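You operate a simulated robot arm through the tools that you are given. There is no shell and no other tool. Be economical: measure what you need, move in short steps, check, and stop when the job is done.

Carry out the task below with a simulated robot arm. There is one attempt and no reset: what you move stays moved.

## Task
Tip the glasses empty, run the pump at 600 rpm, stop it and point to the lowest glass.
Fine: rack upright before DRIVE START; DRIVE STOP once the screen says DONE; slide the white pointer to the glass that the screen names; the knob stays at that speed.

The check looks at the end state, three seconds after you hand in, the way a careful person would. Anything else that was tipped, shoved, dropped, spilled or broken makes it a failure.

## Robot
A 6-joint arm with a two-finger gripper, on a carriage that runs on a rail from [-0.4, 198.4] to [0.1, -35.6] (x, y) and turns from -3.665 to 2.147 rad about z. Base frame: it is fixed where the carriage stands at the start and does not move with it; the origin is on the floor, on the carriage's upright axis, x ahead of it, y to its left, z up. Lengths are in cm, angles in rad, forces in N, time in s.
Its first joint turns from -2.897 to 2.897 rad. Places, roughly: black knob marked rpm [110, -20, 140]; blue tap marked eight [80, 160, 140]; blue tap marked five [80, 220, 140]; blue tap marked seven [80, 180, 140]; blue tap marked six [80, 200, 140]; clamp knob eight [70, 160, 100]; clamp knob five [70, 220, 100]; clamp knob seven [70, 180, 100]; clamp knob six [70, 200, 100]; clamp lever with orange ball [80, 140, 100]; clamp lever with white ball [80, 130, 100]; drive screen [110, -20, 150]; green button marked drive start [110, -20, 130]; purple knob marked in degrees [110, -50, 140]; rack of glasses [100, 20, 140]; rail knob of far bench [60, 80, 120]. Payload 5 kg.
The TCP is the grasp point between the finger pads, 3 cm short of the fingertips. In the tool frame z runs along the fingers and y along their closing line. The gripper opens to 17.6 cm. The gripper's body begins 15.3 cm behind the TCP.
Orientation is told as [roll, pitch, yaw] about the base's x, y, z axes, in that order, counted from this pose: with the fingers straight down and closing along the base's y, the tool's x points along the base's -x, its y along +y and its z along -z.

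## Interface
- The arm moves only by the tool send_rows. Its argument "commands" is a list of rows, each an object (a shift or turn left out is 0, a gripper value left out holds the last) with "xyz": the shift along the tool's x, y, z in cm, a list of three; "turn": the turn, a rotation vector about the tool's x, y, z in rad, a list of three. In form: [{"xyz": [x, y, z], "turn": [wx, wy, wz]}, ...]. A call has 1 to 8 rows; each row is the pose to reach, as a shift and turn from the pose commanded when the call began, along the tool's axes at that moment. "hand" is the finger opening in cm, from 0 to 17.6, set as the call begins (left out, the last holds). Rows are played at 5 a second. More than 5 cm and 0.15 rad between two rows, or a gripper value outside its range, and nothing of the call is played. Where a pose cannot be reached the arm comes as near as it can. A force on the tool above 90 N (or 10 N above the force at the start of the call, whichever is more), or a blocked arm, ends the call early, and 0.2 s more pass. Each finger halts on what it meets, pressing with about 30 N; the grip force reading is that of the motor and also rises with nothing between the fingers. The clock runs only during rows and for 0.2 s after the last one: add rows that repeat a pose to give the fingers time. It gives the time, the measured TCP pose, the force on the tool (base axes), the opening and the grip force at its end, in the units of the frame above (readings bear some noise), with the torque about the TCP (base axes, N m) and any sound that the robot's microphone picked up.
- Cameras (640 x 400 px; columns grow to the right, rows downward): "scene" is now at [7.51, 20.23, 174.79]; the picture's right is [-0.07, -1.00, 0.00], its down [-0.37, 0.03, -0.93] and it looks along [0.93, -0.07, -0.37] (base axes); focal length 272 px, centre (320, 200). "wrist" rides on the gripper at [6.7, -0.9, -18.4] in the tool frame; the picture's right is [0.14, 0.99, 0.00], its down [-0.92, 0.13, -0.36] and it looks along [-0.36, 0.05, 0.93] (tool axes); focal length 251 px, centre (320, 200). There is no depth. A picture from a camera that has moved, and an enlarged one, comes with that camera's place and axes in the base frame and with its lens.
- grab_frame(camera): a new picture of that camera. No time passes.
- raise_lower(by): slides the trunk up (or, below 0, down) by that many cm; the arm and the scene camera ride with it, the base frame stays. It gives what a move gives, with no picture.
- steer(legs): drives the robot by 1 to 6 legs, each [ahead, left, turn to the left] in cm, cm and rad, along the robot's own axes; the way and the turn of a leg run together, so that a leg with both is an arc; at most 150 cm and 3.142 rad a leg. The arm and the cameras ride along, it lands a little off, and it stops where it bumps. It keeps to its track: a leg is cut to what the track allows. It gives what a move gives.
- aim_head(pan, tilt): turns the head with the scene camera to pan (to the left, within 2.094 rad either way) and tilt (down, from -0.506 to 1.204), counted from straight ahead of the robot. It gives what a move gives.
- inspect(camera, box): a new picture of the part [left, top, right, bottom] of that camera's present view, enlarged. No time passes.
- finish_job(): hands the job in; it is judged then, once.

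Go step by step. Nothing tells you exact positions but the pictures and the camera data: compare them with the known pose of the tool, close in by small moves and look again before you grip or let go. The budget is 120 turns and 78 pictures, counting those below and the enlarged ones. Unless the task says otherwise, let go and move clear before handing in, and close with one line.

The tools are called after "Request:" as name(argument=value, ...) on one line, values as JSON. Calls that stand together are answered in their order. send_rows: Moves the arm, as the interface text tells. Its arguments: {"type":"object","properties":{"commands":{"type":"array"},"hand":{"type":"number"}},"required":["commands"]} The other tools are called the same way: raise_lower (by) slides the trunk up or down; steer (legs) drives the base; aim_head (pan, tilt) turns the head that bears the scene camera; grab_frame (camera) takes a picture; inspect (camera, box) takes an enlarged picture of a part of a camera's view; finish_job () hands the job in.

At the start:

```text
t: 0.0
position: [58.27, -0.98, 162.42]
tool_rot: [-0.001, -0.001, 0.0]
ft_force: [-0.3, 0.3, 0.6]
torque: [0.0, -0.02, -0.02]
grip_width: 17.6
grasp_force: 0.0
trunk travel left (down, up): [-27.5, 7.5]
robot x, y, heading: [-0.06, -0.27, -0.006]
head pan, tilt: [-0.07, 0.38]
```

scene: 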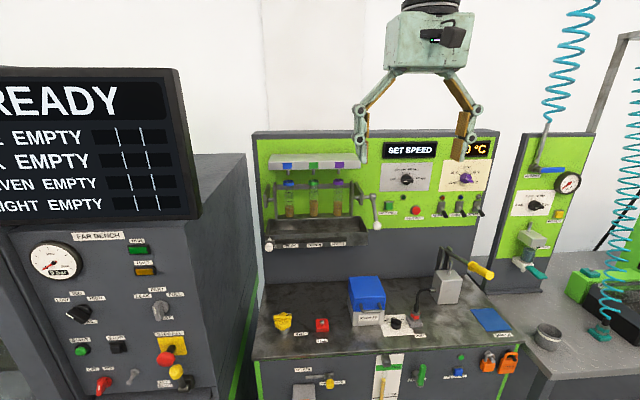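
wrist: 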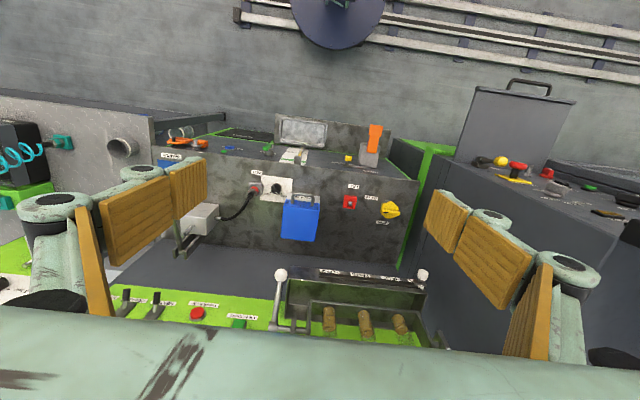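

I see a green panel with a rack of three glasses, a speed knob, start/stop buttons. I take enlarged views first.

Request:
inspect(camera="scene", box=[250, 130, 390, 260])

Request:
inspect(camera="scene", box=[360, 130, 500, 230])

```text
3.08 times, centred on (320, 195) of scene
camera zoom: at [7.51, 20.23, 174.79], right [-0.07, -1.0, 0.0], down [-0.37, 0.03, -0.93], along [0.93, -0.07, -0.37], focal length 838 px, centre (320, 215)
```

zoom: 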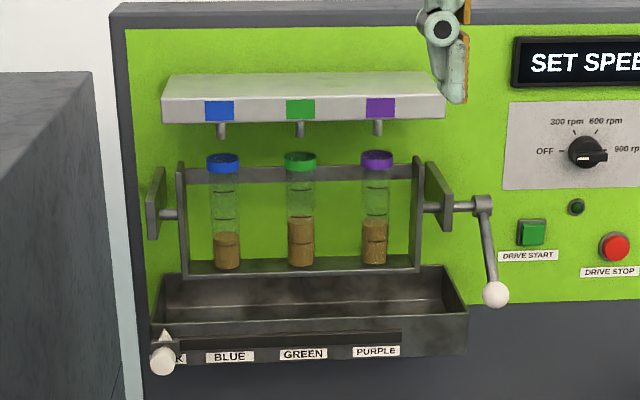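

```text
4.00 times, centred on (430, 180) of scene
camera zoom: at [7.51, 20.23, 174.79], right [-0.07, -1.0, 0.0], down [-0.37, 0.03, -0.93], along [0.93, -0.07, -0.37], focal length 1089 px, centre (-120, 280)
```

zoom: 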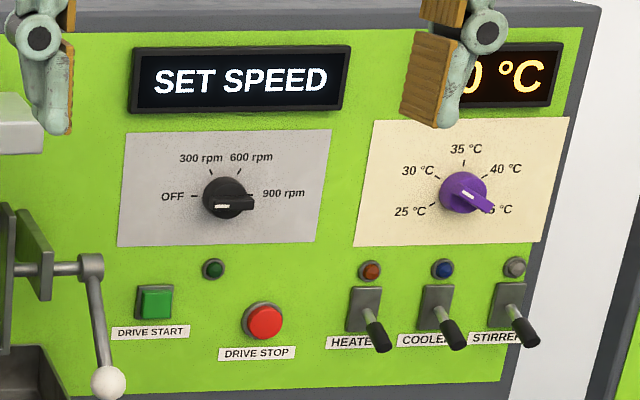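

The rack has a crank on its right (white ball), pointer parked at left, knob apparently at OFF. I turn the tool to point at the panel, moving a little ahead.

Request:
send_rows(commands=[{"xyz": [-1.5, 0, 0], "turn": [0, -0.14, 0]}, {"xyz": [-3, 0, 0], "turn": [0, -0.28, 0]}, {"xyz": [-4.5, 0, 0], "turn": [0, -0.42, 0]}, {"xyz": [-6, 0, 0], "turn": [0, -0.56, 0]}, {"xyz": [-7.5, 0, 0], "turn": [0, -0.7, 0]}, {"xyz": [-9, 0, 0], "turn": [0, -0.84, 0]}, {"xyz": [-10.5, 0, 0], "turn": [0, -0.98, 0]}, {"xyz": [-12, 0, 0], "turn": [0, -1.12, 0]}])

Request:
send_rows(commands=[{"turn": [0, -0.15, 0]}, {"turn": [0, -0.3, 0]}, {"turn": [0, -0.4508, 0]}, {"turn": [0, -0.4508, 0]}], hand=5)

Request:
grab_frame(camera="scene")

Request:
grab_frame(camera="wrist")

```text
t: 1.8
position: [69.96, -1.73, 162.45]
tool_rot: [-0.023, -1.076, 0.001]
ft_force: [-0.7, -0.7, 0.0]
torque: [0.01, 0.02, 0.01]
grip_width: 17.62
grasp_force: 0.0
out of reach, approached as far as the arm can: row 8
trunk travel left (down, up): [-27.5, 7.5]
robot x, y, heading: [0.17, 0.02, 0.0]
head pan, tilt: [-0.07, 0.38]
```

```text
t: 2.8
position: [69.93, -1.62, 162.35]
tool_rot: [-0.207, -1.524, 0.187]
ft_force: [1.7, -0.7, -0.7]
torque: [0.0, -0.03, -0.03]
grip_width: 4.98
grasp_force: 0.1
trunk travel left (down, up): [-27.5, 7.5]
robot x, y, heading: [-0.33, 0.04, 0.001]
head pan, tilt: [-0.07, 0.38]
```

```text
73 pictures are left
camera scene: at [7.61, 20.23, 174.8], right [-0.07, -1.0, 0.0], down [-0.37, 0.03, -0.93], along [0.93, -0.07, -0.37], focal length 272 px, centre (320, 200)
```

scene: 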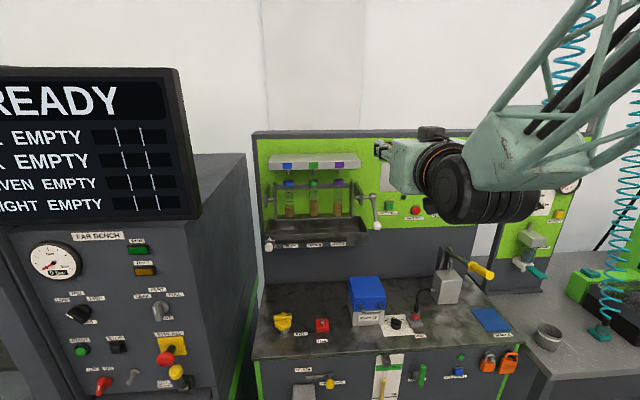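

```text
72 pictures are left
camera wrist: at [51.33, -2.31, 156.54], right [0.01, 0.99, -0.15], down [-0.32, 0.14, 0.94], along [0.95, 0.04, 0.32], focal length 251 px, centre (320, 200)
```

wrist: 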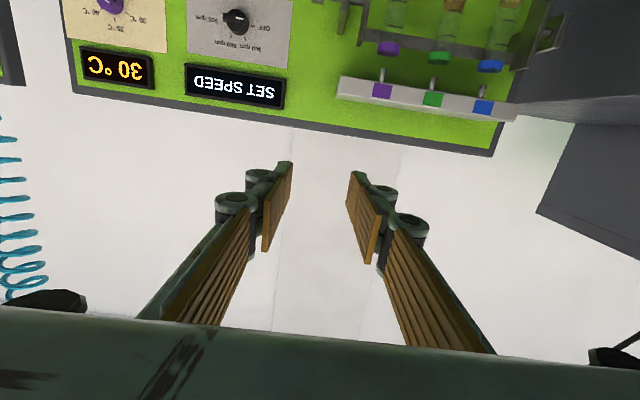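

The tool now points at the panel. I lower the trunk for better view and parallax.

Request:
raise_lower(by=-22)

Request:
grab_frame(camera="wrist")

Request:
inspect(camera="scene", box=[240, 80, 400, 220])

```text
t: 5.1
position: [69.89, -1.68, 140.36]
tool_rot: [-0.204, -1.523, 0.187]
ft_force: [-0.6, -0.2, -0.4]
torque: [-0.01, -0.02, 0.01]
grip_width: 5.0
grasp_force: 0.1
trunk travel left (down, up): [-5.5, 29.5]
robot x, y, heading: [0.34, -0.22, 0.0]
head pan, tilt: [-0.07, 0.38]
```

```text
71 pictures are left
camera wrist: at [51.25, -2.31, 134.61], right [0.01, 0.99, -0.15], down [-0.32, 0.14, 0.94], along [0.95, 0.04, 0.31], focal length 251 px, centre (320, 200)
```

wrist: 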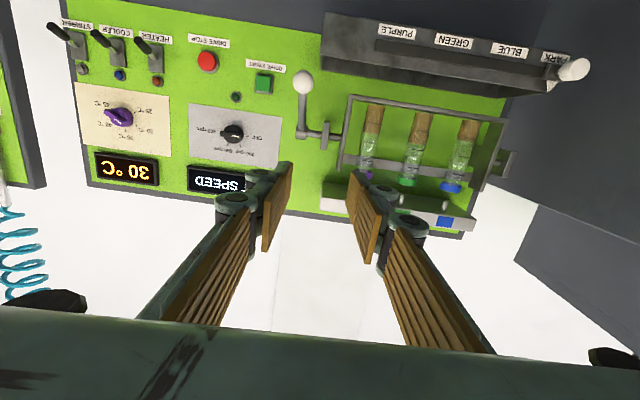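

```text
2.86 times, centred on (320, 150) of scene
camera zoom: at [7.51, 20.23, 152.81], right [-0.07, -1.0, 0.0], down [-0.37, 0.03, -0.93], along [0.93, -0.07, -0.37], focal length 778 px, centre (320, 343)
```

zoom: 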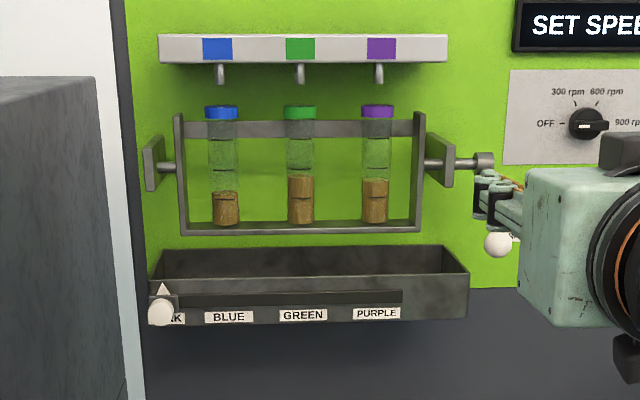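

Knob ≈ [110,-21.8,141], crank pivot ≈ [102,-6.5,138], ball ≈ [93,-6.3,130] sloping toward me. I zoom the wrist view to check the tray's corner clearance.

Request:
inspect(camera="wrist", box=[270, 0, 430, 220])

Request:
inspect(camera="wrist", box=[180, 30, 300, 190])

```text
1.82 times, centred on (350, 110) of wrist
camera zoom: at [51.25, -2.31, 134.61], right [0.01, 0.99, -0.15], down [-0.32, 0.14, 0.94], along [0.95, 0.04, 0.31], focal length 457 px, centre (266, 364)
```

zoom: 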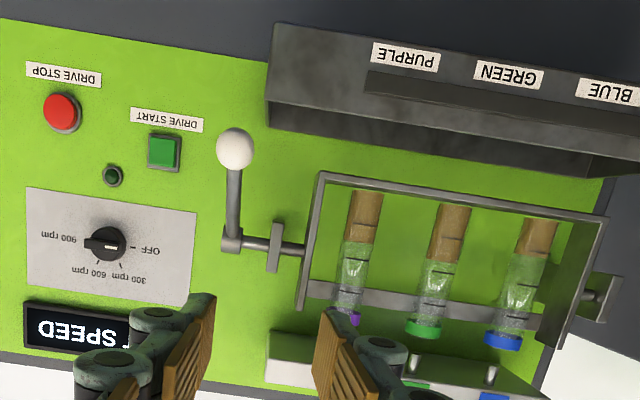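

```text
2.50 times, centred on (240, 110) of wrist
camera zoom: at [51.25, -2.31, 134.61], right [0.01, 0.99, -0.15], down [-0.32, 0.14, 0.94], along [0.95, 0.04, 0.31], focal length 629 px, centre (520, 425)
```

zoom: 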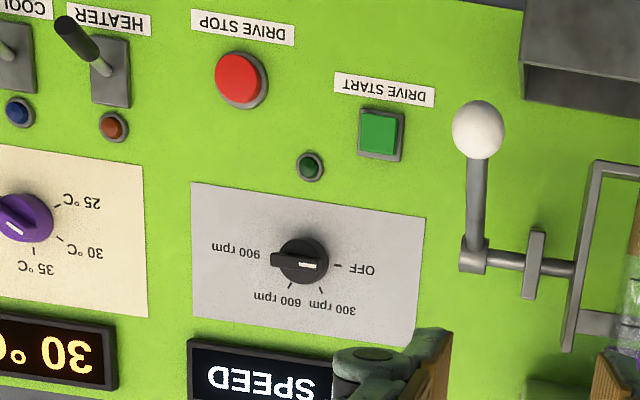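

Ball ≈ [93,-6.3,130], tray corner ≈ [95,-3.8,126], so there is room. I approach in front of the ball.

Request:
send_rows(commands=[{"xyz": [2.5, -1.1, 2.5]}, {"xyz": [5, -2.3, 5]}, {"xyz": [7.5, -3.5, 7.5]}, {"xyz": [10.4, -4.6, 10]}, {"xyz": [10.4, -4.6, 10]}], hand=6)

Request:
grab_frame(camera="wrist")

Request:
grab_frame(camera="scene")

```text
t: 6.3
position: [79.54, -6.43, 129.54]
tool_rot: [-0.2, -1.521, 0.18]
ft_force: [1.0, -0.4, -2.2]
torque: [0.0, -0.14, 0.03]
grip_width: 5.98
grasp_force: 0.0
trunk travel left (down, up): [-5.5, 29.5]
robot x, y, heading: [-0.23, 0.33, -0.002]
head pan, tilt: [-0.07, 0.38]
```

```text
67 pictures are left
camera wrist: at [60.9, -7.11, 123.76], right [0.01, 0.99, -0.15], down [-0.32, 0.14, 0.94], along [0.95, 0.04, 0.31], focal length 251 px, centre (320, 200)
```

wrist: 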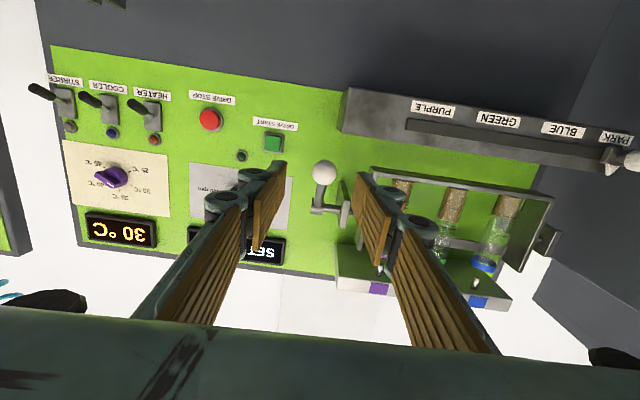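

```text
66 pictures are left
camera scene: at [7.64, 20.21, 152.79], right [-0.07, -1.0, 0.0], down [-0.37, 0.03, -0.93], along [0.93, -0.07, -0.37], focal length 272 px, centre (320, 200)
```

scene: 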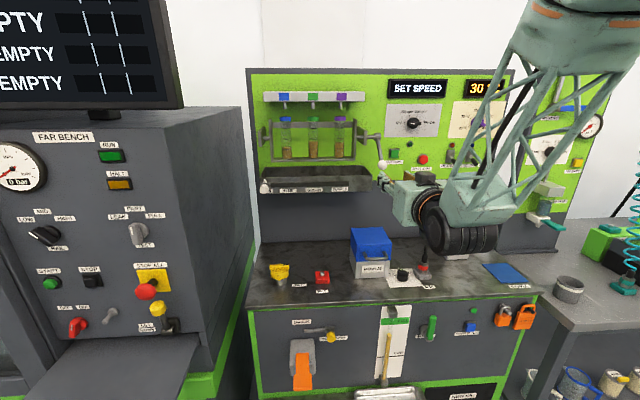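

Refined: ball [92.3,-5.8,130.4], pivot [100,-6,138.2] (45°, radius 11). I advance so the ball sits between the pads.

Request:
send_rows(commands=[{"xyz": [-0.8, 0.6, 4]}, {"xyz": [-0.8, 0.6, 8]}, {"xyz": [-0.8, 0.6, 12.6]}, {"xyz": [-0.8, 0.6, 12.6]}], hand=5.5)

Request:
grab_frame(camera="wrist")

Request:
inspect(camera="scene", box=[330, 120, 450, 220])

```text
t: 7.3
position: [92.23, -6.16, 129.58]
tool_rot: [-0.2, -1.523, 0.184]
ft_force: [1.6, 0.5, -1.4]
torque: [-0.02, -0.21, 0.0]
grip_width: 5.48
grasp_force: 0.2
trunk travel left (down, up): [-5.5, 29.5]
robot x, y, heading: [-0.17, 0.6, 0.001]
head pan, tilt: [-0.07, 0.38]
```

```text
65 pictures are left
camera wrist: at [73.57, -6.85, 123.84], right [0.01, 0.99, -0.15], down [-0.32, 0.14, 0.94], along [0.95, 0.04, 0.31], focal length 251 px, centre (320, 200)
```

wrist: 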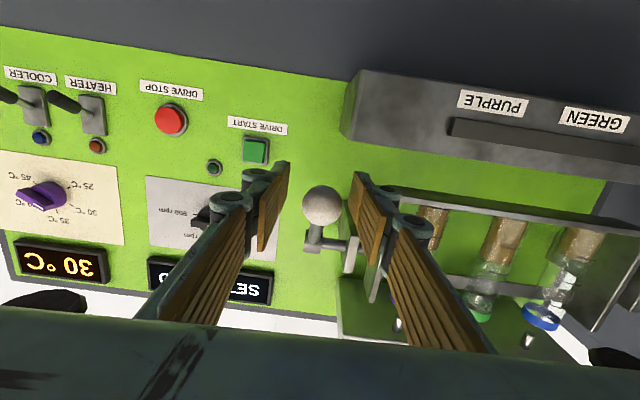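

```text
4.00 times, centred on (390, 170) of scene
camera zoom: at [7.63, 20.22, 152.79], right [-0.07, -1.0, 0.0], down [-0.37, 0.03, -0.93], along [0.93, -0.07, -0.37], focal length 1089 px, centre (40, 320)
```

zoom: 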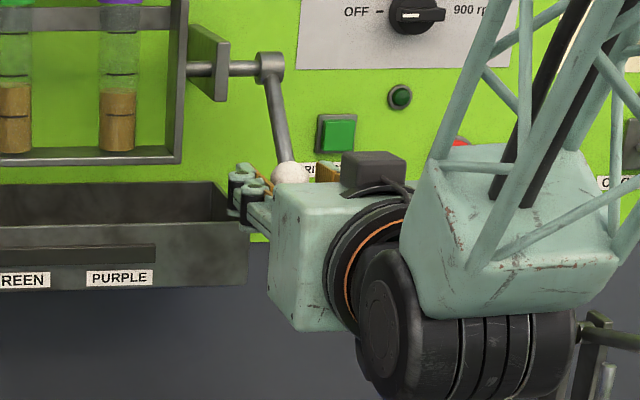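

The ball is between the pads. I adjust 0.7 cm up and close.

Request:
send_rows(commands=[{"xyz": [-0.7, 0.2, 0]}, {"xyz": [-0.7, 0.2, 0]}, {"xyz": [-0.7, 0.2, 0]}, {"xyz": [-0.7, 0.2, 0]}], hand=1.5)

```text
t: 8.3
position: [92.11, -5.85, 130.08]
tool_rot: [-0.198, -1.521, 0.18]
ft_force: [-14.7, 8.0, -23.5]
torque: [-0.01, 0.6, 0.06]
grip_width: 2.97
grasp_force: 45.7
trunk travel left (down, up): [-5.5, 29.5]
robot x, y, heading: [-0.05, -0.08, -0.0]
head pan, tilt: [-0.07, 0.38]
```

Gripped (3.0 cm). I try a small arc upward about the pivot.

Request:
send_rows(commands=[{"xyz": [-1.4, 0.2, -0.65]}, {"xyz": [-2.17, 0.2, -1.23]}, {"xyz": [-2.17, 0.2, -1.23]}])

Request:
grab_frame(camera="wrist")

```text
t: 9.1
position: [91.01, -6.01, 133.08]
tool_rot: [-0.227, -1.528, 0.207]
ft_force: [-1.0, -1.5, -2.2]
torque: [-0.03, 0.24, 0.01]
grip_width: 2.93
grasp_force: 44.8
trunk travel left (down, up): [-5.5, 29.5]
robot x, y, heading: [-0.01, 0.3, -0.002]
head pan, tilt: [-0.07, 0.38]
```

```text
63 pictures are left
camera wrist: at [72.32, -6.56, 127.1], right [0.01, 0.99, -0.15], down [-0.32, 0.14, 0.94], along [0.95, 0.04, 0.32], focal length 251 px, centre (320, 200)
```

wrist: 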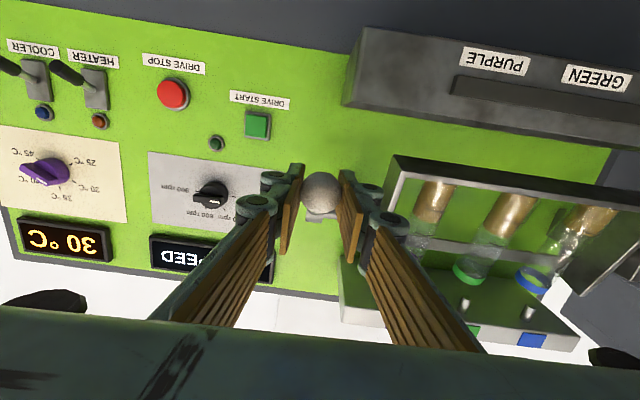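

The crank swings easily and the rack tips. I continue along the arc.

Request:
send_rows(commands=[{"xyz": [-1.2, 0, -0.55]}, {"xyz": [-2.4, 0, -0.96]}, {"xyz": [-3.7, 0, -1.2]}, {"xyz": [-5.1, 0, -1.32]}, {"xyz": [-5.1, 0, -1.32]}])

```text
t: 10.3
position: [89.8, -5.97, 137.83]
tool_rot: [-0.19, -1.523, 0.166]
ft_force: [-9.8, -10.5, -8.1]
torque: [0.0, 0.79, 0.03]
grip_width: 2.93
grasp_force: 44.7
trunk travel left (down, up): [-5.5, 29.5]
robot x, y, heading: [-0.22, 0.15, 0.001]
head pan, tilt: [-0.07, 0.38]
```

Request:
send_rows(commands=[{"xyz": [-1.4, 0, -0.1]}, {"xyz": [-2.75, 0, 0.15]}, {"xyz": [-4.1, 0, 0.6]}, {"xyz": [-5.35, 0, 1.2]}, {"xyz": [-5.35, 0, 1.2]}])

Request:
grab_frame(camera="scene")

Request:
grab_frame(camera="wrist")

```text
t: 11.5
position: [91.48, -6.04, 142.77]
tool_rot: [-0.172, -1.521, 0.152]
ft_force: [15.0, -23.8, -16.0]
torque: [-0.42, 0.49, 0.32]
grip_width: 3.2
grasp_force: 44.8
trunk travel left (down, up): [-5.5, 29.5]
robot x, y, heading: [-0.04, 0.02, 0.003]
head pan, tilt: [-0.07, 0.38]
```

```text
62 pictures are left
camera scene: at [7.73, 20.04, 152.8], right [-0.07, -1.0, 0.0], down [-0.37, 0.03, -0.93], along [0.93, -0.07, -0.37], focal length 272 px, centre (320, 200)
```

scene: 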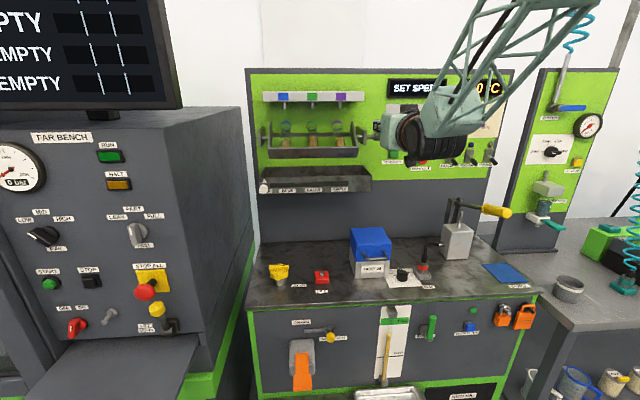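

```text
61 pictures are left
camera wrist: at [72.74, -6.56, 137.12], right [0.01, 0.99, -0.15], down [-0.31, 0.14, 0.94], along [0.95, 0.03, 0.31], focal length 251 px, centre (320, 200)
```

wrist: 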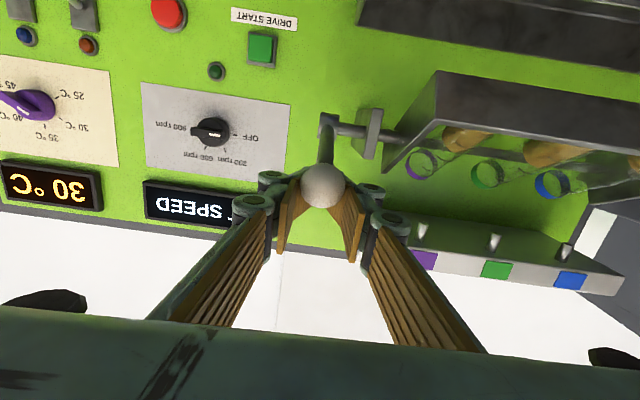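

The ball slipped toward the palm and lower edge (ball about [89.7,-6,141.6]). I ease the grip slightly, recentre and close again.

Request:
send_rows(commands=[{"xyz": [0, 0, 0]}, {"xyz": [1.2, 0, -1.7]}, {"xyz": [1.2, 0, -1.7]}], hand=4.2)

Request:
grab_frame(camera="wrist")

```text
t: 12.3
position: [89.42, -5.58, 141.96]
tool_rot: [-0.213, -1.524, 0.195]
ft_force: [-1.2, -0.6, 0.8]
torque: [-0.01, 0.08, 0.04]
grip_width: 4.22
grasp_force: 0.1
trunk travel left (down, up): [-5.5, 29.5]
robot x, y, heading: [-0.06, 0.01, 0.003]
head pan, tilt: [-0.07, 0.38]
```

```text
60 pictures are left
camera wrist: at [70.76, -6.24, 136.24], right [0.01, 0.99, -0.15], down [-0.32, 0.14, 0.94], along [0.95, 0.04, 0.32], focal length 251 px, centre (320, 200)
```

wrist: 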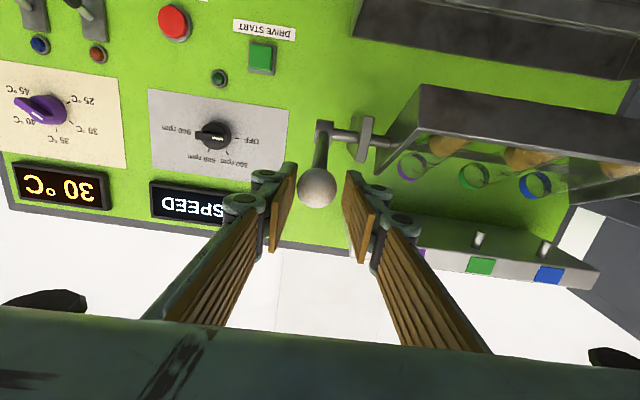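

Request:
send_rows(commands=[{"xyz": [0.4, -0.2, -0.7]}, {"xyz": [0.4, -0.2, -0.7]}, {"xyz": [0.4, -0.2, -0.7]}, {"xyz": [0.4, -0.2, -0.7]}], hand=1.5)

Request:
send_rows(commands=[{"xyz": [-1.2, 0, 0.4]}, {"xyz": [-2.3, 0, 0.9]}, {"xyz": [-3.5, 0, 1.7]}, {"xyz": [-4.65, 0, 2.7]}, {"xyz": [-4.65, 0, 2.7]}])

Request:
grab_frame(camera="wrist")

```text
t: 13.3
position: [89.08, -5.92, 141.41]
tool_rot: [-0.182, -1.522, 0.164]
ft_force: [34.7, -11.1, -3.4]
torque: [-0.08, -0.72, 0.01]
grip_width: 3.0
grasp_force: 44.8
trunk travel left (down, up): [-5.5, 29.5]
robot x, y, heading: [0.02, 0.14, 0.0]
head pan, tilt: [-0.07, 0.38]
```

```text
t: 14.5
position: [91.57, -6.03, 146.35]
tool_rot: [-0.197, -1.525, 0.179]
ft_force: [-5.0, -9.7, -2.9]
torque: [0.01, 0.56, -0.06]
grip_width: 2.98
grasp_force: 44.9
trunk travel left (down, up): [-5.5, 29.5]
robot x, y, heading: [0.23, -0.09, 0.003]
head pan, tilt: [-0.07, 0.38]
```

```text
59 pictures are left
camera wrist: at [72.9, -6.54, 140.52], right [0.01, 0.99, -0.15], down [-0.32, 0.14, 0.94], along [0.95, 0.04, 0.32], focal length 251 px, centre (320, 200)
```

wrist: 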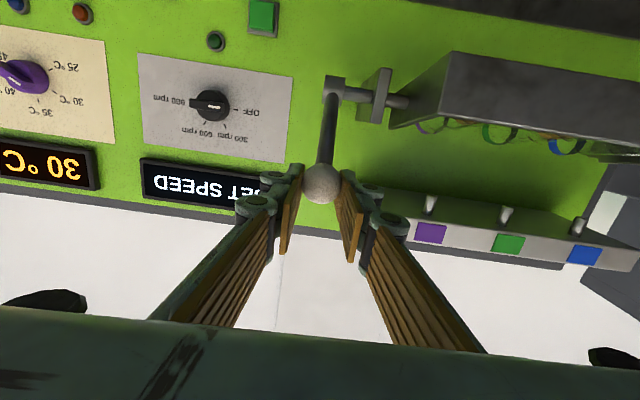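

Rack is at about 90°. I continue over the top.

Request:
send_rows(commands=[{"xyz": [-1.0, 0, 1.1]}, {"xyz": [-1.9, 0, 2.4]}, {"xyz": [-2.5, 0, 3.8]}, {"xyz": [-3.05, 0, 5.2]}, {"xyz": [-3.05, 0, 5.2]}])

Request:
grab_frame(camera="wrist")

Request:
inspect(camera="scene", box=[240, 70, 420, 210])

```text
t: 15.7
position: [97.22, -5.94, 148.86]
tool_rot: [-0.193, -1.52, 0.171]
ft_force: [8.6, -3.4, -6.7]
torque: [-0.02, -0.61, 0.04]
grip_width: 3.09
grasp_force: 44.9
trunk travel left (down, up): [-5.5, 29.5]
robot x, y, heading: [0.03, -0.09, 0.002]
head pan, tilt: [-0.07, 0.38]
```

```text
58 pictures are left
camera wrist: at [78.48, -6.6, 143.08], right [0.01, 0.99, -0.15], down [-0.31, 0.14, 0.94], along [0.95, 0.04, 0.31], focal length 251 px, centre (320, 200)
```

wrist: 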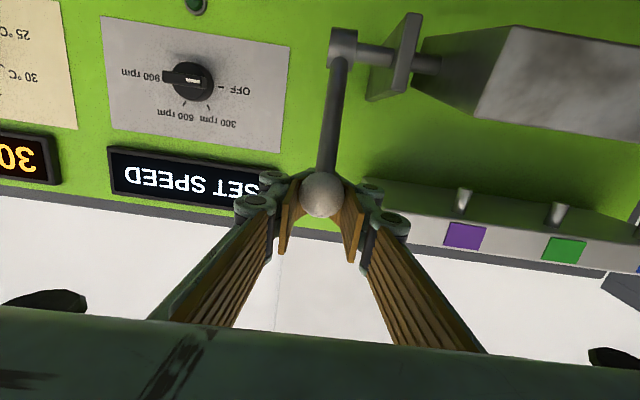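

```text
2.86 times, centred on (330, 140) of scene
camera zoom: at [7.62, 20.2, 152.78], right [-0.07, -1.0, 0.0], down [-0.37, 0.03, -0.93], along [0.93, -0.06, -0.37], focal length 778 px, centre (291, 371)
```

zoom: 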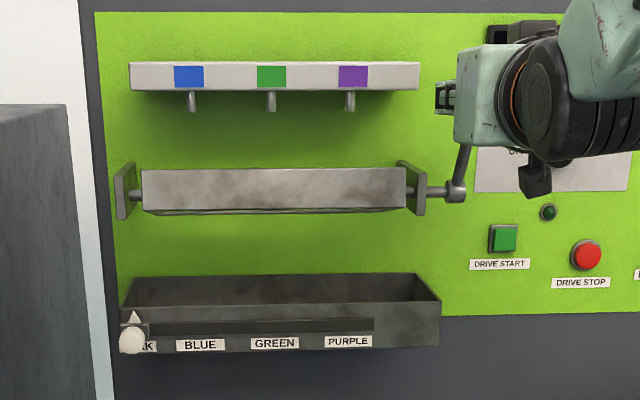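

Rack is about 113° over; the ball slipped again slightly. Recentre and continue to ~145°.

Request:
send_rows(commands=[{"xyz": [0, 0, 0]}, {"xyz": [0.4, 0, -1.2]}, {"xyz": [0.4, 0, -1.2]}], hand=4.2)

Request:
send_rows(commands=[{"xyz": [0, 0, 0]}, {"xyz": [0, 0, 0]}, {"xyz": [0, 0, 0]}], hand=1.5)

Request:
send_rows(commands=[{"xyz": [-0.45, 0, 1.5]}, {"xyz": [-0.76, 0, 3.1]}, {"xyz": [-0.8, 0, 4.5]}, {"xyz": [-0.63, 0, 6.0]}, {"xyz": [-0.63, 0, 6.0]}])

Request:
grab_frame(camera="wrist")

Request:
inspect(camera="scene", box=[240, 70, 420, 210])

```text
t: 16.5
position: [95.64, -5.9, 148.92]
tool_rot: [-0.209, -1.523, 0.191]
ft_force: [-1.2, -0.9, -0.3]
torque: [0.01, 0.09, 0.0]
grip_width: 4.21
grasp_force: 0.1
trunk travel left (down, up): [-5.5, 29.5]
robot x, y, heading: [-0.11, -0.07, -0.002]
head pan, tilt: [-0.07, 0.38]
```

```text
t: 17.3
position: [95.81, -5.89, 148.68]
tool_rot: [-0.21, -1.524, 0.191]
ft_force: [5.1, 2.3, 0.2]
torque: [0.01, -0.48, 0.0]
grip_width: 2.97
grasp_force: 45.0
trunk travel left (down, up): [-5.5, 29.5]
robot x, y, heading: [-0.14, 0.26, 0.001]
head pan, tilt: [-0.07, 0.38]
```

```text
t: 18.5
position: [101.75, -6.12, 148.99]
tool_rot: [-0.205, -1.524, 0.186]
ft_force: [-4.0, 0.3, 1.7]
torque: [0.05, 0.37, -0.02]
grip_width: 2.74
grasp_force: 45.2
trunk travel left (down, up): [-5.5, 29.5]
robot x, y, heading: [0.51, -0.04, 0.0]
head pan, tilt: [-0.07, 0.38]
```

```text
56 pictures are left
camera wrist: at [83.12, -6.76, 143.29], right [0.01, 0.99, -0.15], down [-0.32, 0.14, 0.94], along [0.95, 0.04, 0.31], focal length 251 px, centre (320, 200)
```

wrist: 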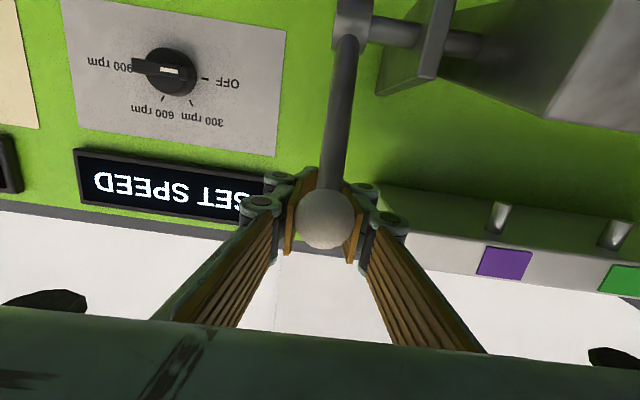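

```text
2.86 times, centred on (330, 140) of scene
camera zoom: at [7.48, 20.23, 152.8], right [-0.07, -1.0, 0.0], down [-0.37, 0.03, -0.93], along [0.93, -0.07, -0.37], focal length 778 px, centre (291, 371)
```

zoom: 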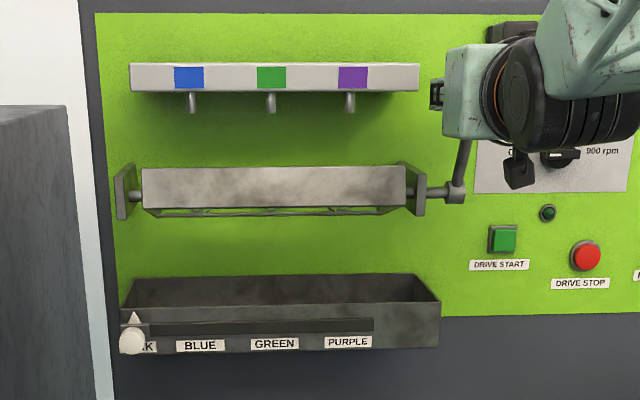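

The crank seems to have met a stop near ~117° (ball slid along the pads). I regrip the ball and bring the rack back to see whether the glasses are empty.

Request:
send_rows(commands=[{"xyz": [0, 0, 0]}, {"xyz": [0, 0, -2.5]}, {"xyz": [0.2, 0, -5.0]}, {"xyz": [0.2, 0, -5.0]}], hand=4.2)

Request:
grab_frame(camera="wrist")

```text
t: 19.5
position: [96.75, -5.74, 149.1]
tool_rot: [-0.209, -1.525, 0.19]
ft_force: [-1.0, 0.8, 1.4]
torque: [0.0, 0.17, -0.02]
grip_width: 4.21
grasp_force: 0.0
trunk travel left (down, up): [-5.5, 29.5]
robot x, y, heading: [-0.16, 0.31, -0.003]
head pan, tilt: [-0.07, 0.38]
```

```text
54 pictures are left
camera wrist: at [78.04, -6.4, 143.34], right [0.01, 0.99, -0.15], down [-0.32, 0.14, 0.94], along [0.95, 0.04, 0.32], focal length 251 px, centre (320, 200)
```

wrist: 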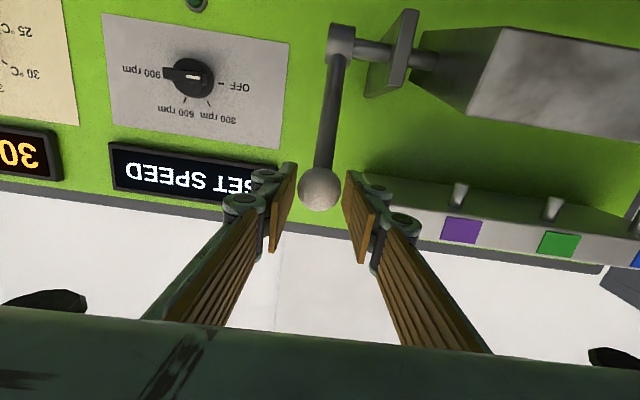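

Request:
send_rows(commands=[{"xyz": [0.5, -0.1, -0.8]}, {"xyz": [0.5, -0.1, -0.8]}, {"xyz": [0.5, -0.1, -0.8]}, {"xyz": [0.5, -0.1, -0.8]}], hand=1.5)

Request:
send_rows(commands=[{"xyz": [0.45, 0, -1.1]}, {"xyz": [1.05, 0, -2.2]}, {"xyz": [1.8, 0, -3.3]}, {"xyz": [2.75, 0, -4.4]}, {"xyz": [3.85, 0, -5.35]}, {"xyz": [5.0, 0, -6.1]}, {"xyz": [5.0, 0, -6.1]}])

Request:
grab_frame(camera="wrist")

```text
t: 20.5
position: [96.17, -5.93, 148.17]
tool_rot: [-0.185, -1.519, 0.166]
ft_force: [12.4, -0.5, -15.1]
torque: [0.0, -0.61, 0.02]
grip_width: 3.1
grasp_force: 45.4
trunk travel left (down, up): [-5.5, 29.5]
robot x, y, heading: [-0.14, -0.5, 0.003]
head pan, tilt: [-0.07, 0.38]
```

```text
t: 22.1
position: [89.71, -5.91, 143.81]
tool_rot: [-0.214, -1.523, 0.197]
ft_force: [-0.6, -0.9, 0.8]
torque: [0.0, -0.02, 0.0]
grip_width: 1.52
grasp_force: 0.3
trunk travel left (down, up): [-5.5, 29.5]
robot x, y, heading: [0.18, 0.02, 0.002]
head pan, tilt: [-0.07, 0.38]
```

```text
53 pictures are left
camera wrist: at [70.92, -6.44, 138.06], right [0.01, 0.99, -0.15], down [-0.32, 0.14, 0.94], along [0.95, 0.04, 0.32], focal length 251 px, centre (320, 200)
```

wrist: 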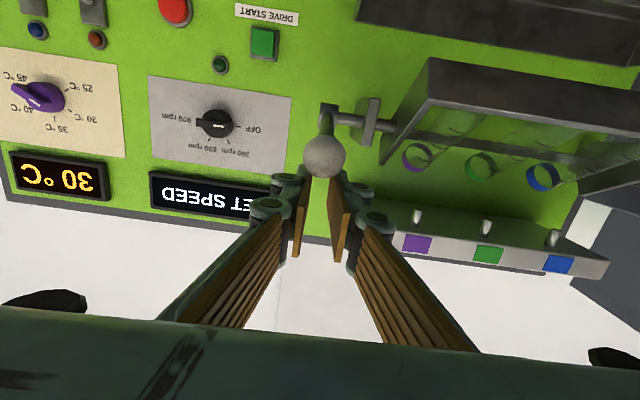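

The glasses look clear/empty now; the ball slipped below the fingers at about [89.3,-6,140.9]. I regrip it there.

Request:
send_rows(commands=[{"xyz": [-0.3, 0, -0.4]}, {"xyz": [-0.3, 0, -0.4]}, {"xyz": [0, 0, -0.4]}, {"xyz": [1.5, 0, -0.4]}, {"xyz": [2.9, 0, -0.4]}, {"xyz": [2.9, 0, -0.4]}], hand=5)

Request:
grab_frame(camera="wrist")

Request:
inspect(camera="scene", box=[240, 70, 420, 210])

```text
t: 23.5
position: [89.17, -5.97, 140.93]
tool_rot: [-0.205, -1.525, 0.185]
ft_force: [0.1, 0.2, -0.3]
torque: [-0.02, -0.06, 0.0]
grip_width: 5.0
grasp_force: 0.1
trunk travel left (down, up): [-5.5, 29.5]
robot x, y, heading: [0.05, -0.13, 0.005]
head pan, tilt: [-0.07, 0.38]
```

```text
52 pictures are left
camera wrist: at [70.46, -6.62, 135.16], right [0.01, 0.99, -0.15], down [-0.32, 0.14, 0.94], along [0.95, 0.04, 0.31], focal length 251 px, centre (320, 200)
```

wrist: 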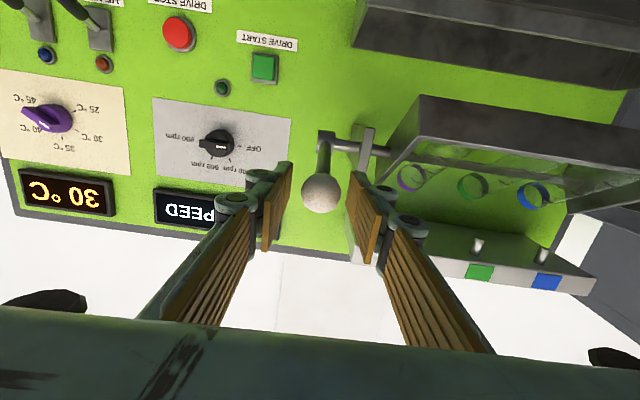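

```text
2.86 times, centred on (330, 140) of scene
camera zoom: at [7.54, 20.23, 152.79], right [-0.07, -1.0, 0.0], down [-0.37, 0.03, -0.93], along [0.93, -0.07, -0.37], focal length 778 px, centre (291, 371)
```

zoom: 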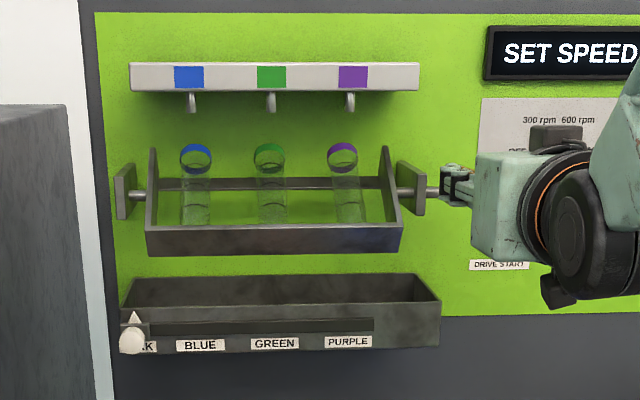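

All three glasses are empty. I grip and swing the crank back down to its starting place [92.1,-5.9,130.2].

Request:
send_rows(commands=[{"xyz": [0, 0, 0]}, {"xyz": [0, 0, 0]}, {"xyz": [0, 0, 0]}, {"xyz": [0, 0, 0]}], hand=1.5)

Request:
send_rows(commands=[{"xyz": [1.4, 0, -0.25]}, {"xyz": [2.7, 0, -0.33]}, {"xyz": [4.1, 0, -0.25]}, {"xyz": [5.5, 0, 0.04]}, {"xyz": [6.8, 0, 0.5]}, {"xyz": [8.16, 0, 1.14]}, {"xyz": [8.16, 0, 1.14]}])

Request:
grab_frame(camera="wrist")

```text
t: 24.5
position: [89.16, -5.89, 140.98]
tool_rot: [-0.213, -1.523, 0.194]
ft_force: [-1.1, 3.8, -0.8]
torque: [0.01, 0.02, 0.04]
grip_width: 2.99
grasp_force: 45.0
trunk travel left (down, up): [-5.5, 29.5]
robot x, y, heading: [0.56, -0.24, -0.001]
head pan, tilt: [-0.07, 0.38]
```

```text
t: 26.1
position: [90.02, -5.87, 132.53]
tool_rot: [-0.207, -1.52, 0.189]
ft_force: [2.6, 6.7, 0.3]
torque: [-0.05, 0.03, 0.01]
grip_width: 2.95
grasp_force: 44.7
trunk travel left (down, up): [-5.5, 29.5]
robot x, y, heading: [0.17, 0.22, 0.0]
head pan, tilt: [-0.07, 0.38]
```

```text
50 pictures are left
camera wrist: at [71.28, -6.58, 126.82], right [0.01, 0.99, -0.15], down [-0.31, 0.14, 0.94], along [0.95, 0.04, 0.31], focal length 251 px, centre (320, 200)
```

wrist: 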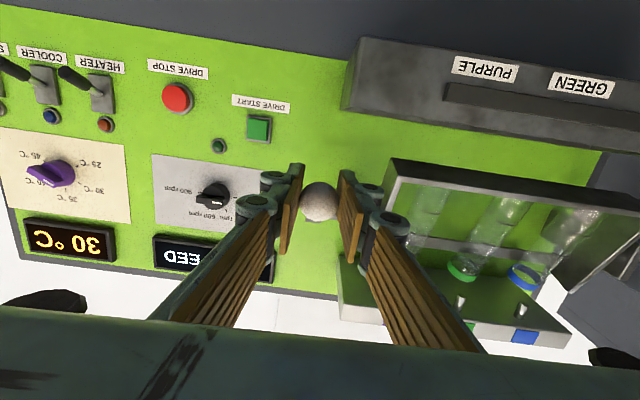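

Request:
send_rows(commands=[{"xyz": [0.9, 0, 0.6]}, {"xyz": [1.7, 0, 1.2]}, {"xyz": [2.4, 0, 1.85]}, {"xyz": [2.8, 0, 2.25]}, {"xyz": [2.8, 0, 2.25]}])

Request:
inspect(camera="scene", box=[240, 70, 420, 210])

```text
t: 27.3
position: [92.04, -5.96, 129.73]
tool_rot: [-0.218, -1.522, 0.198]
ft_force: [-10.3, 13.3, -1.0]
torque: [-0.09, -0.76, -0.03]
grip_width: 2.96
grasp_force: 45.1
trunk travel left (down, up): [-5.5, 29.5]
robot x, y, heading: [0.03, -0.26, -0.005]
head pan, tilt: [-0.07, 0.38]
```

```text
2.86 times, centred on (330, 140) of scene
camera zoom: at [7.44, 20.33, 152.78], right [-0.07, -1.0, 0.0], down [-0.37, 0.03, -0.93], along [0.93, -0.07, -0.37], focal length 778 px, centre (291, 371)
```

zoom: 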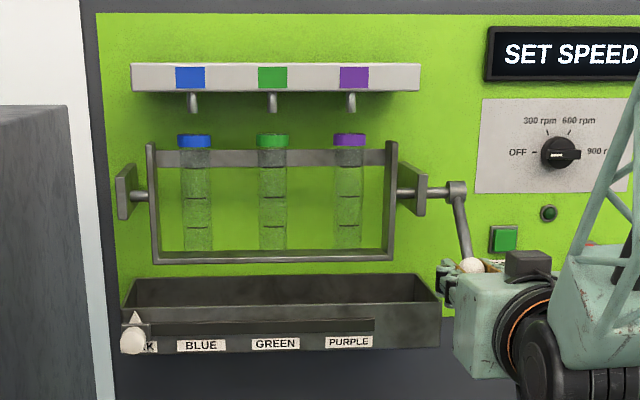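

Almost exactly the original pose. A tiny further press to the stop, then release and back off.

Request:
send_rows(commands=[{"xyz": [0.5, 0, 0.4]}, {"xyz": [0.5, 0, 0.4]}])

Request:
send_rows(commands=[{"xyz": [0, 0, 0]}, {"xyz": [0, 0, 0]}, {"xyz": [0, 0, -4]}, {"xyz": [0, 0, -8]}, {"xyz": [0, 0, -12]}, {"xyz": [0, 0, -12]}], hand=5.5)

Request:
inspect(camera="scene", box=[240, 70, 420, 210])

```text
t: 27.9
position: [92.18, -5.9, 129.59]
tool_rot: [-0.24, -1.526, 0.224]
ft_force: [-21.8, 15.4, 11.4]
torque: [-0.12, 0.07, 0.13]
grip_width: 2.99
grasp_force: 44.6
trunk travel left (down, up): [-5.5, 29.5]
robot x, y, heading: [0.18, -0.18, 0.001]
head pan, tilt: [-0.07, 0.38]
```

```text
t: 29.3
position: [80.16, -5.8, 129.96]
tool_rot: [-0.208, -1.523, 0.19]
ft_force: [-1.3, -0.3, 0.8]
torque: [0.01, 0.15, 0.02]
grip_width: 5.5
grasp_force: 0.0
trunk travel left (down, up): [-5.5, 29.5]
robot x, y, heading: [-0.09, -0.33, 0.002]
head pan, tilt: [-0.07, 0.38]
```

```text
2.86 times, centred on (330, 140) of scene
camera zoom: at [7.4, 20.23, 152.8], right [-0.07, -1.0, 0.0], down [-0.37, 0.03, -0.93], along [0.93, -0.07, -0.37], focal length 778 px, centre (291, 371)
```

zoom: 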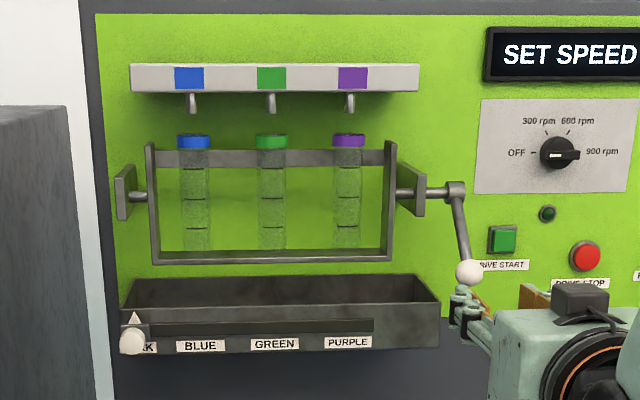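

The rack is upright and the glasses are empty. Next the rpm knob at about [109,-21.8,141.4]: move in front of it, then roll -90° so the fingers straddle the horizontal bar.

Request:
send_rows(commands=[{"xyz": [-2.2, -3.2, 0]}, {"xyz": [-4.5, -6.4, 0]}, {"xyz": [-6.8, -9.6, 0]}, {"xyz": [-9, -12.8, 0]}, {"xyz": [-11.3, -16, 0]}, {"xyz": [-11.3, -16, 0]}])

Request:
send_rows(commands=[{"turn": [0, 0, -0.14]}, {"turn": [0, 0, -0.28]}, {"turn": [0, 0, -0.42]}, {"turn": [0, 0, -0.56]}, {"turn": [0, 0, -0.7]}, {"turn": [0, 0, -0.84]}, {"turn": [0, 0, -0.98]}, {"turn": [0, 0, -1.12]}])

Request:
send_rows(commands=[{"turn": [0, 0, -0.15]}, {"turn": [0, 0, -0.3]}, {"turn": [0, 0, -0.4508]}, {"turn": [0, 0, -0.4508]}])

Request:
grab_frame(camera="wrist")

Request:
grab_frame(camera="scene")

```text
t: 30.7
position: [80.52, -21.74, 141.43]
tool_rot: [-0.204, -1.525, 0.187]
ft_force: [0.1, -0.5, 0.0]
torque: [-0.01, 0.03, 0.07]
grip_width: 5.48
grasp_force: 0.0
trunk travel left (down, up): [-5.5, 29.5]
robot x, y, heading: [0.26, -0.13, -0.003]
head pan, tilt: [-0.07, 0.38]
```

```text
t: 32.5
position: [80.66, -21.75, 141.43]
tool_rot: [-1.52, -0.437, 1.531]
ft_force: [0.1, 0.4, 0.1]
torque: [0.0, 0.03, 0.01]
grip_width: 5.49
grasp_force: 0.0
trunk travel left (down, up): [-5.5, 29.5]
robot x, y, heading: [-0.3, -0.19, 0.003]
head pan, tilt: [-0.07, 0.38]
```

```text
t: 33.5
position: [80.61, -21.92, 141.28]
tool_rot: [-1.523, 0.011, 1.553]
ft_force: [-0.1, -0.9, 0.3]
torque: [0.01, 0.0, -0.02]
grip_width: 5.52
grasp_force: 0.1
trunk travel left (down, up): [-5.5, 29.5]
robot x, y, heading: [0.11, -0.04, 0.0]
head pan, tilt: [-0.07, 0.38]
```

```text
47 pictures are left
camera wrist: at [62.19, -28.13, 143.23], right [-0.05, -0.15, -0.99], down [-0.35, 0.93, -0.12], along [0.94, 0.34, -0.1], focal length 251 px, centre (320, 200)
```

wrist: 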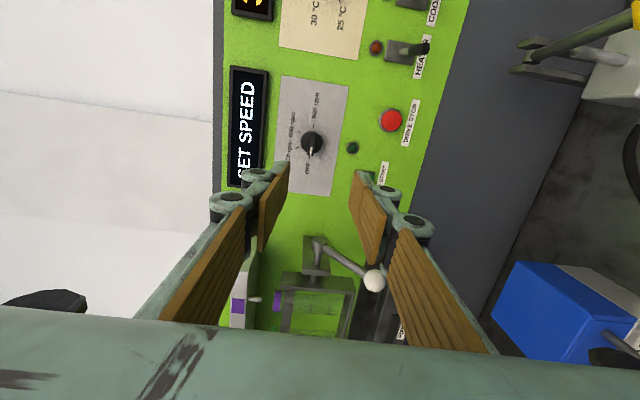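

```text
46 pictures are left
camera scene: at [7.51, 20.23, 152.79], right [-0.07, -1.0, 0.0], down [-0.37, 0.03, -0.93], along [0.93, -0.07, -0.37], focal length 272 px, centre (320, 200)
```

scene: 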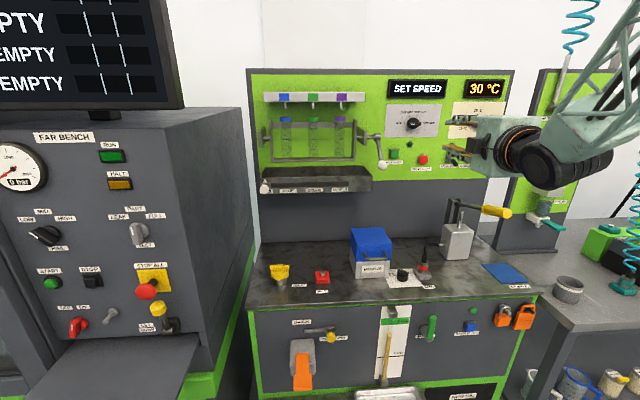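

Knob lies straight ahead (y≈-22, z≈141.4). I level the tool slightly and approach to x≈99.

Request:
send_rows(commands=[{"xyz": [0.1, 0, 4.5], "turn": [0.047, 0, 0]}, {"xyz": [0.1, 0, 9], "turn": [0.047, 0, 0]}, {"xyz": [0.1, 0, 13.5], "turn": [0.047, 0, 0]}, {"xyz": [0.1, -0.9, 18], "turn": [0.047, 0, 0]}, {"xyz": [0.1, -0.9, 18], "turn": [0.047, 0, 0]}], hand=4.5)

Request:
grab_frame(camera="wrist")

Request:
inspect(camera="scene", box=[370, 70, 480, 170])

```text
t: 34.7
position: [98.67, -22.14, 140.99]
tool_rot: [-1.569, 0.011, 1.554]
ft_force: [1.4, -0.2, -2.4]
torque: [0.02, -0.23, 0.01]
grip_width: 4.51
grasp_force: 0.0
trunk travel left (down, up): [-5.5, 29.5]
robot x, y, heading: [-0.1, 0.05, -0.003]
head pan, tilt: [-0.07, 0.38]
```

```text
45 pictures are left
camera wrist: at [80.31, -28.4, 142.14], right [0.0, -0.15, -0.99], down [-0.35, 0.93, -0.14], along [0.94, 0.34, -0.05], focal length 251 px, centre (320, 200)
```

wrist: 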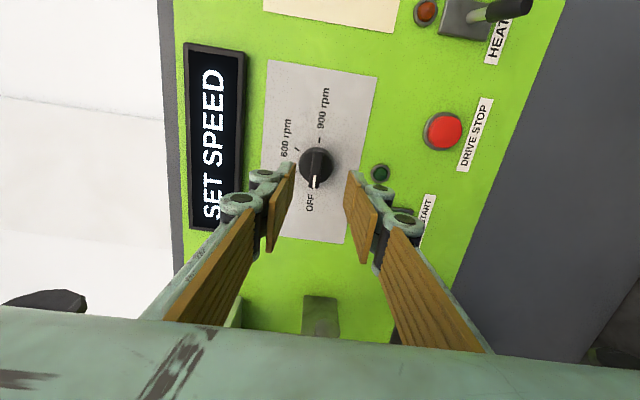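

```text
4.00 times, centred on (425, 120) of scene
camera zoom: at [7.64, 20.22, 152.79], right [-0.07, -1.0, 0.0], down [-0.37, 0.03, -0.93], along [0.93, -0.07, -0.37], focal length 1089 px, centre (-100, 520)
```

zoom: 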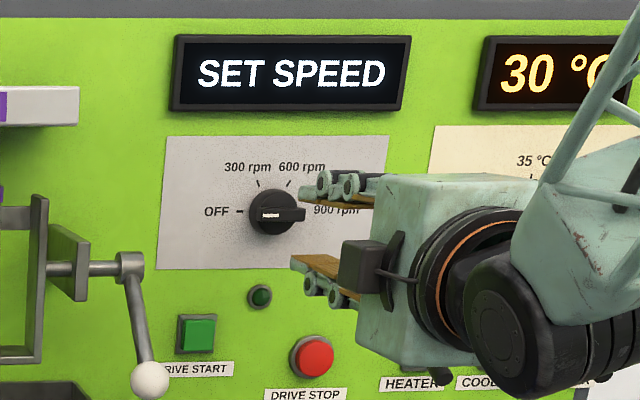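

Knob centre ≈ [108.5,-22.3,141.6]. I advance to x≈105 and 0.5 up, then look.

Request:
send_rows(commands=[{"xyz": [0.1, -0.5, 2]}, {"xyz": [0.1, -0.5, 4.2]}, {"xyz": [0.1, -0.5, 6.3]}, {"xyz": [0.1, -0.5, 6.3]}])

Request:
grab_frame(camera="wrist")

```text
t: 35.7
position: [104.98, -22.4, 141.82]
tool_rot: [-1.571, 0.01, 1.553]
ft_force: [0.2, -0.3, -0.1]
torque: [0.02, -0.06, 0.03]
grip_width: 4.51
grasp_force: 0.1
trunk travel left (down, up): [-5.5, 29.5]
robot x, y, heading: [0.08, 0.06, 0.002]
head pan, tilt: [-0.07, 0.38]
```

```text
43 pictures are left
camera wrist: at [86.56, -28.68, 142.84], right [0.0, -0.15, -0.99], down [-0.35, 0.93, -0.14], along [0.94, 0.34, -0.05], focal length 251 px, centre (320, 200)
```

wrist: 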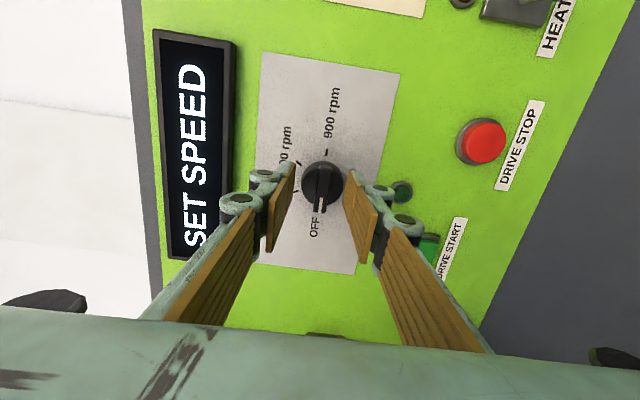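

Well centred. Close on the bar.

Request:
send_rows(commands=[{"xyz": [0, 0, 0.5]}, {"xyz": [0, 0, 0.5]}, {"xyz": [0, 0, 0.5]}, {"xyz": [0, 0, 0.5]}], hand=0.3)

Request:
inspect(camera="wrist", box=[240, 120, 420, 280])

```text
t: 36.7
position: [105.59, -22.41, 141.51]
tool_rot: [-1.564, 0.009, 1.551]
ft_force: [-19.9, 4.8, -30.1]
torque: [0.46, 0.76, 0.04]
grip_width: 1.15
grasp_force: 45.0
trunk travel left (down, up): [-5.5, 29.5]
robot x, y, heading: [-0.32, 0.1, -0.003]
head pan, tilt: [-0.07, 0.38]
```

```text
2.50 times, centred on (330, 200) of wrist
camera zoom: at [87.06, -28.76, 142.64], right [-0.01, -0.15, -0.99], down [-0.35, 0.93, -0.14], along [0.94, 0.34, -0.06], focal length 629 px, centre (295, 200)
```

zoom: 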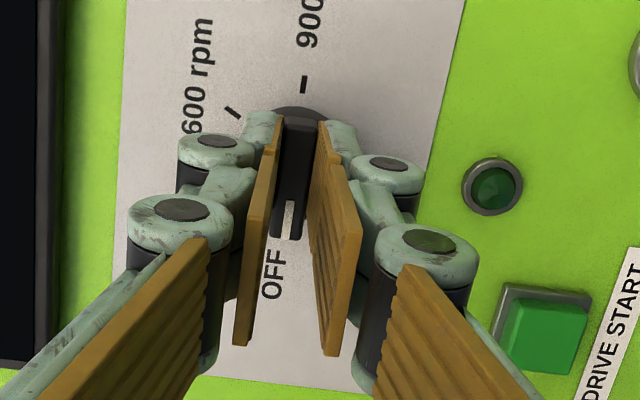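

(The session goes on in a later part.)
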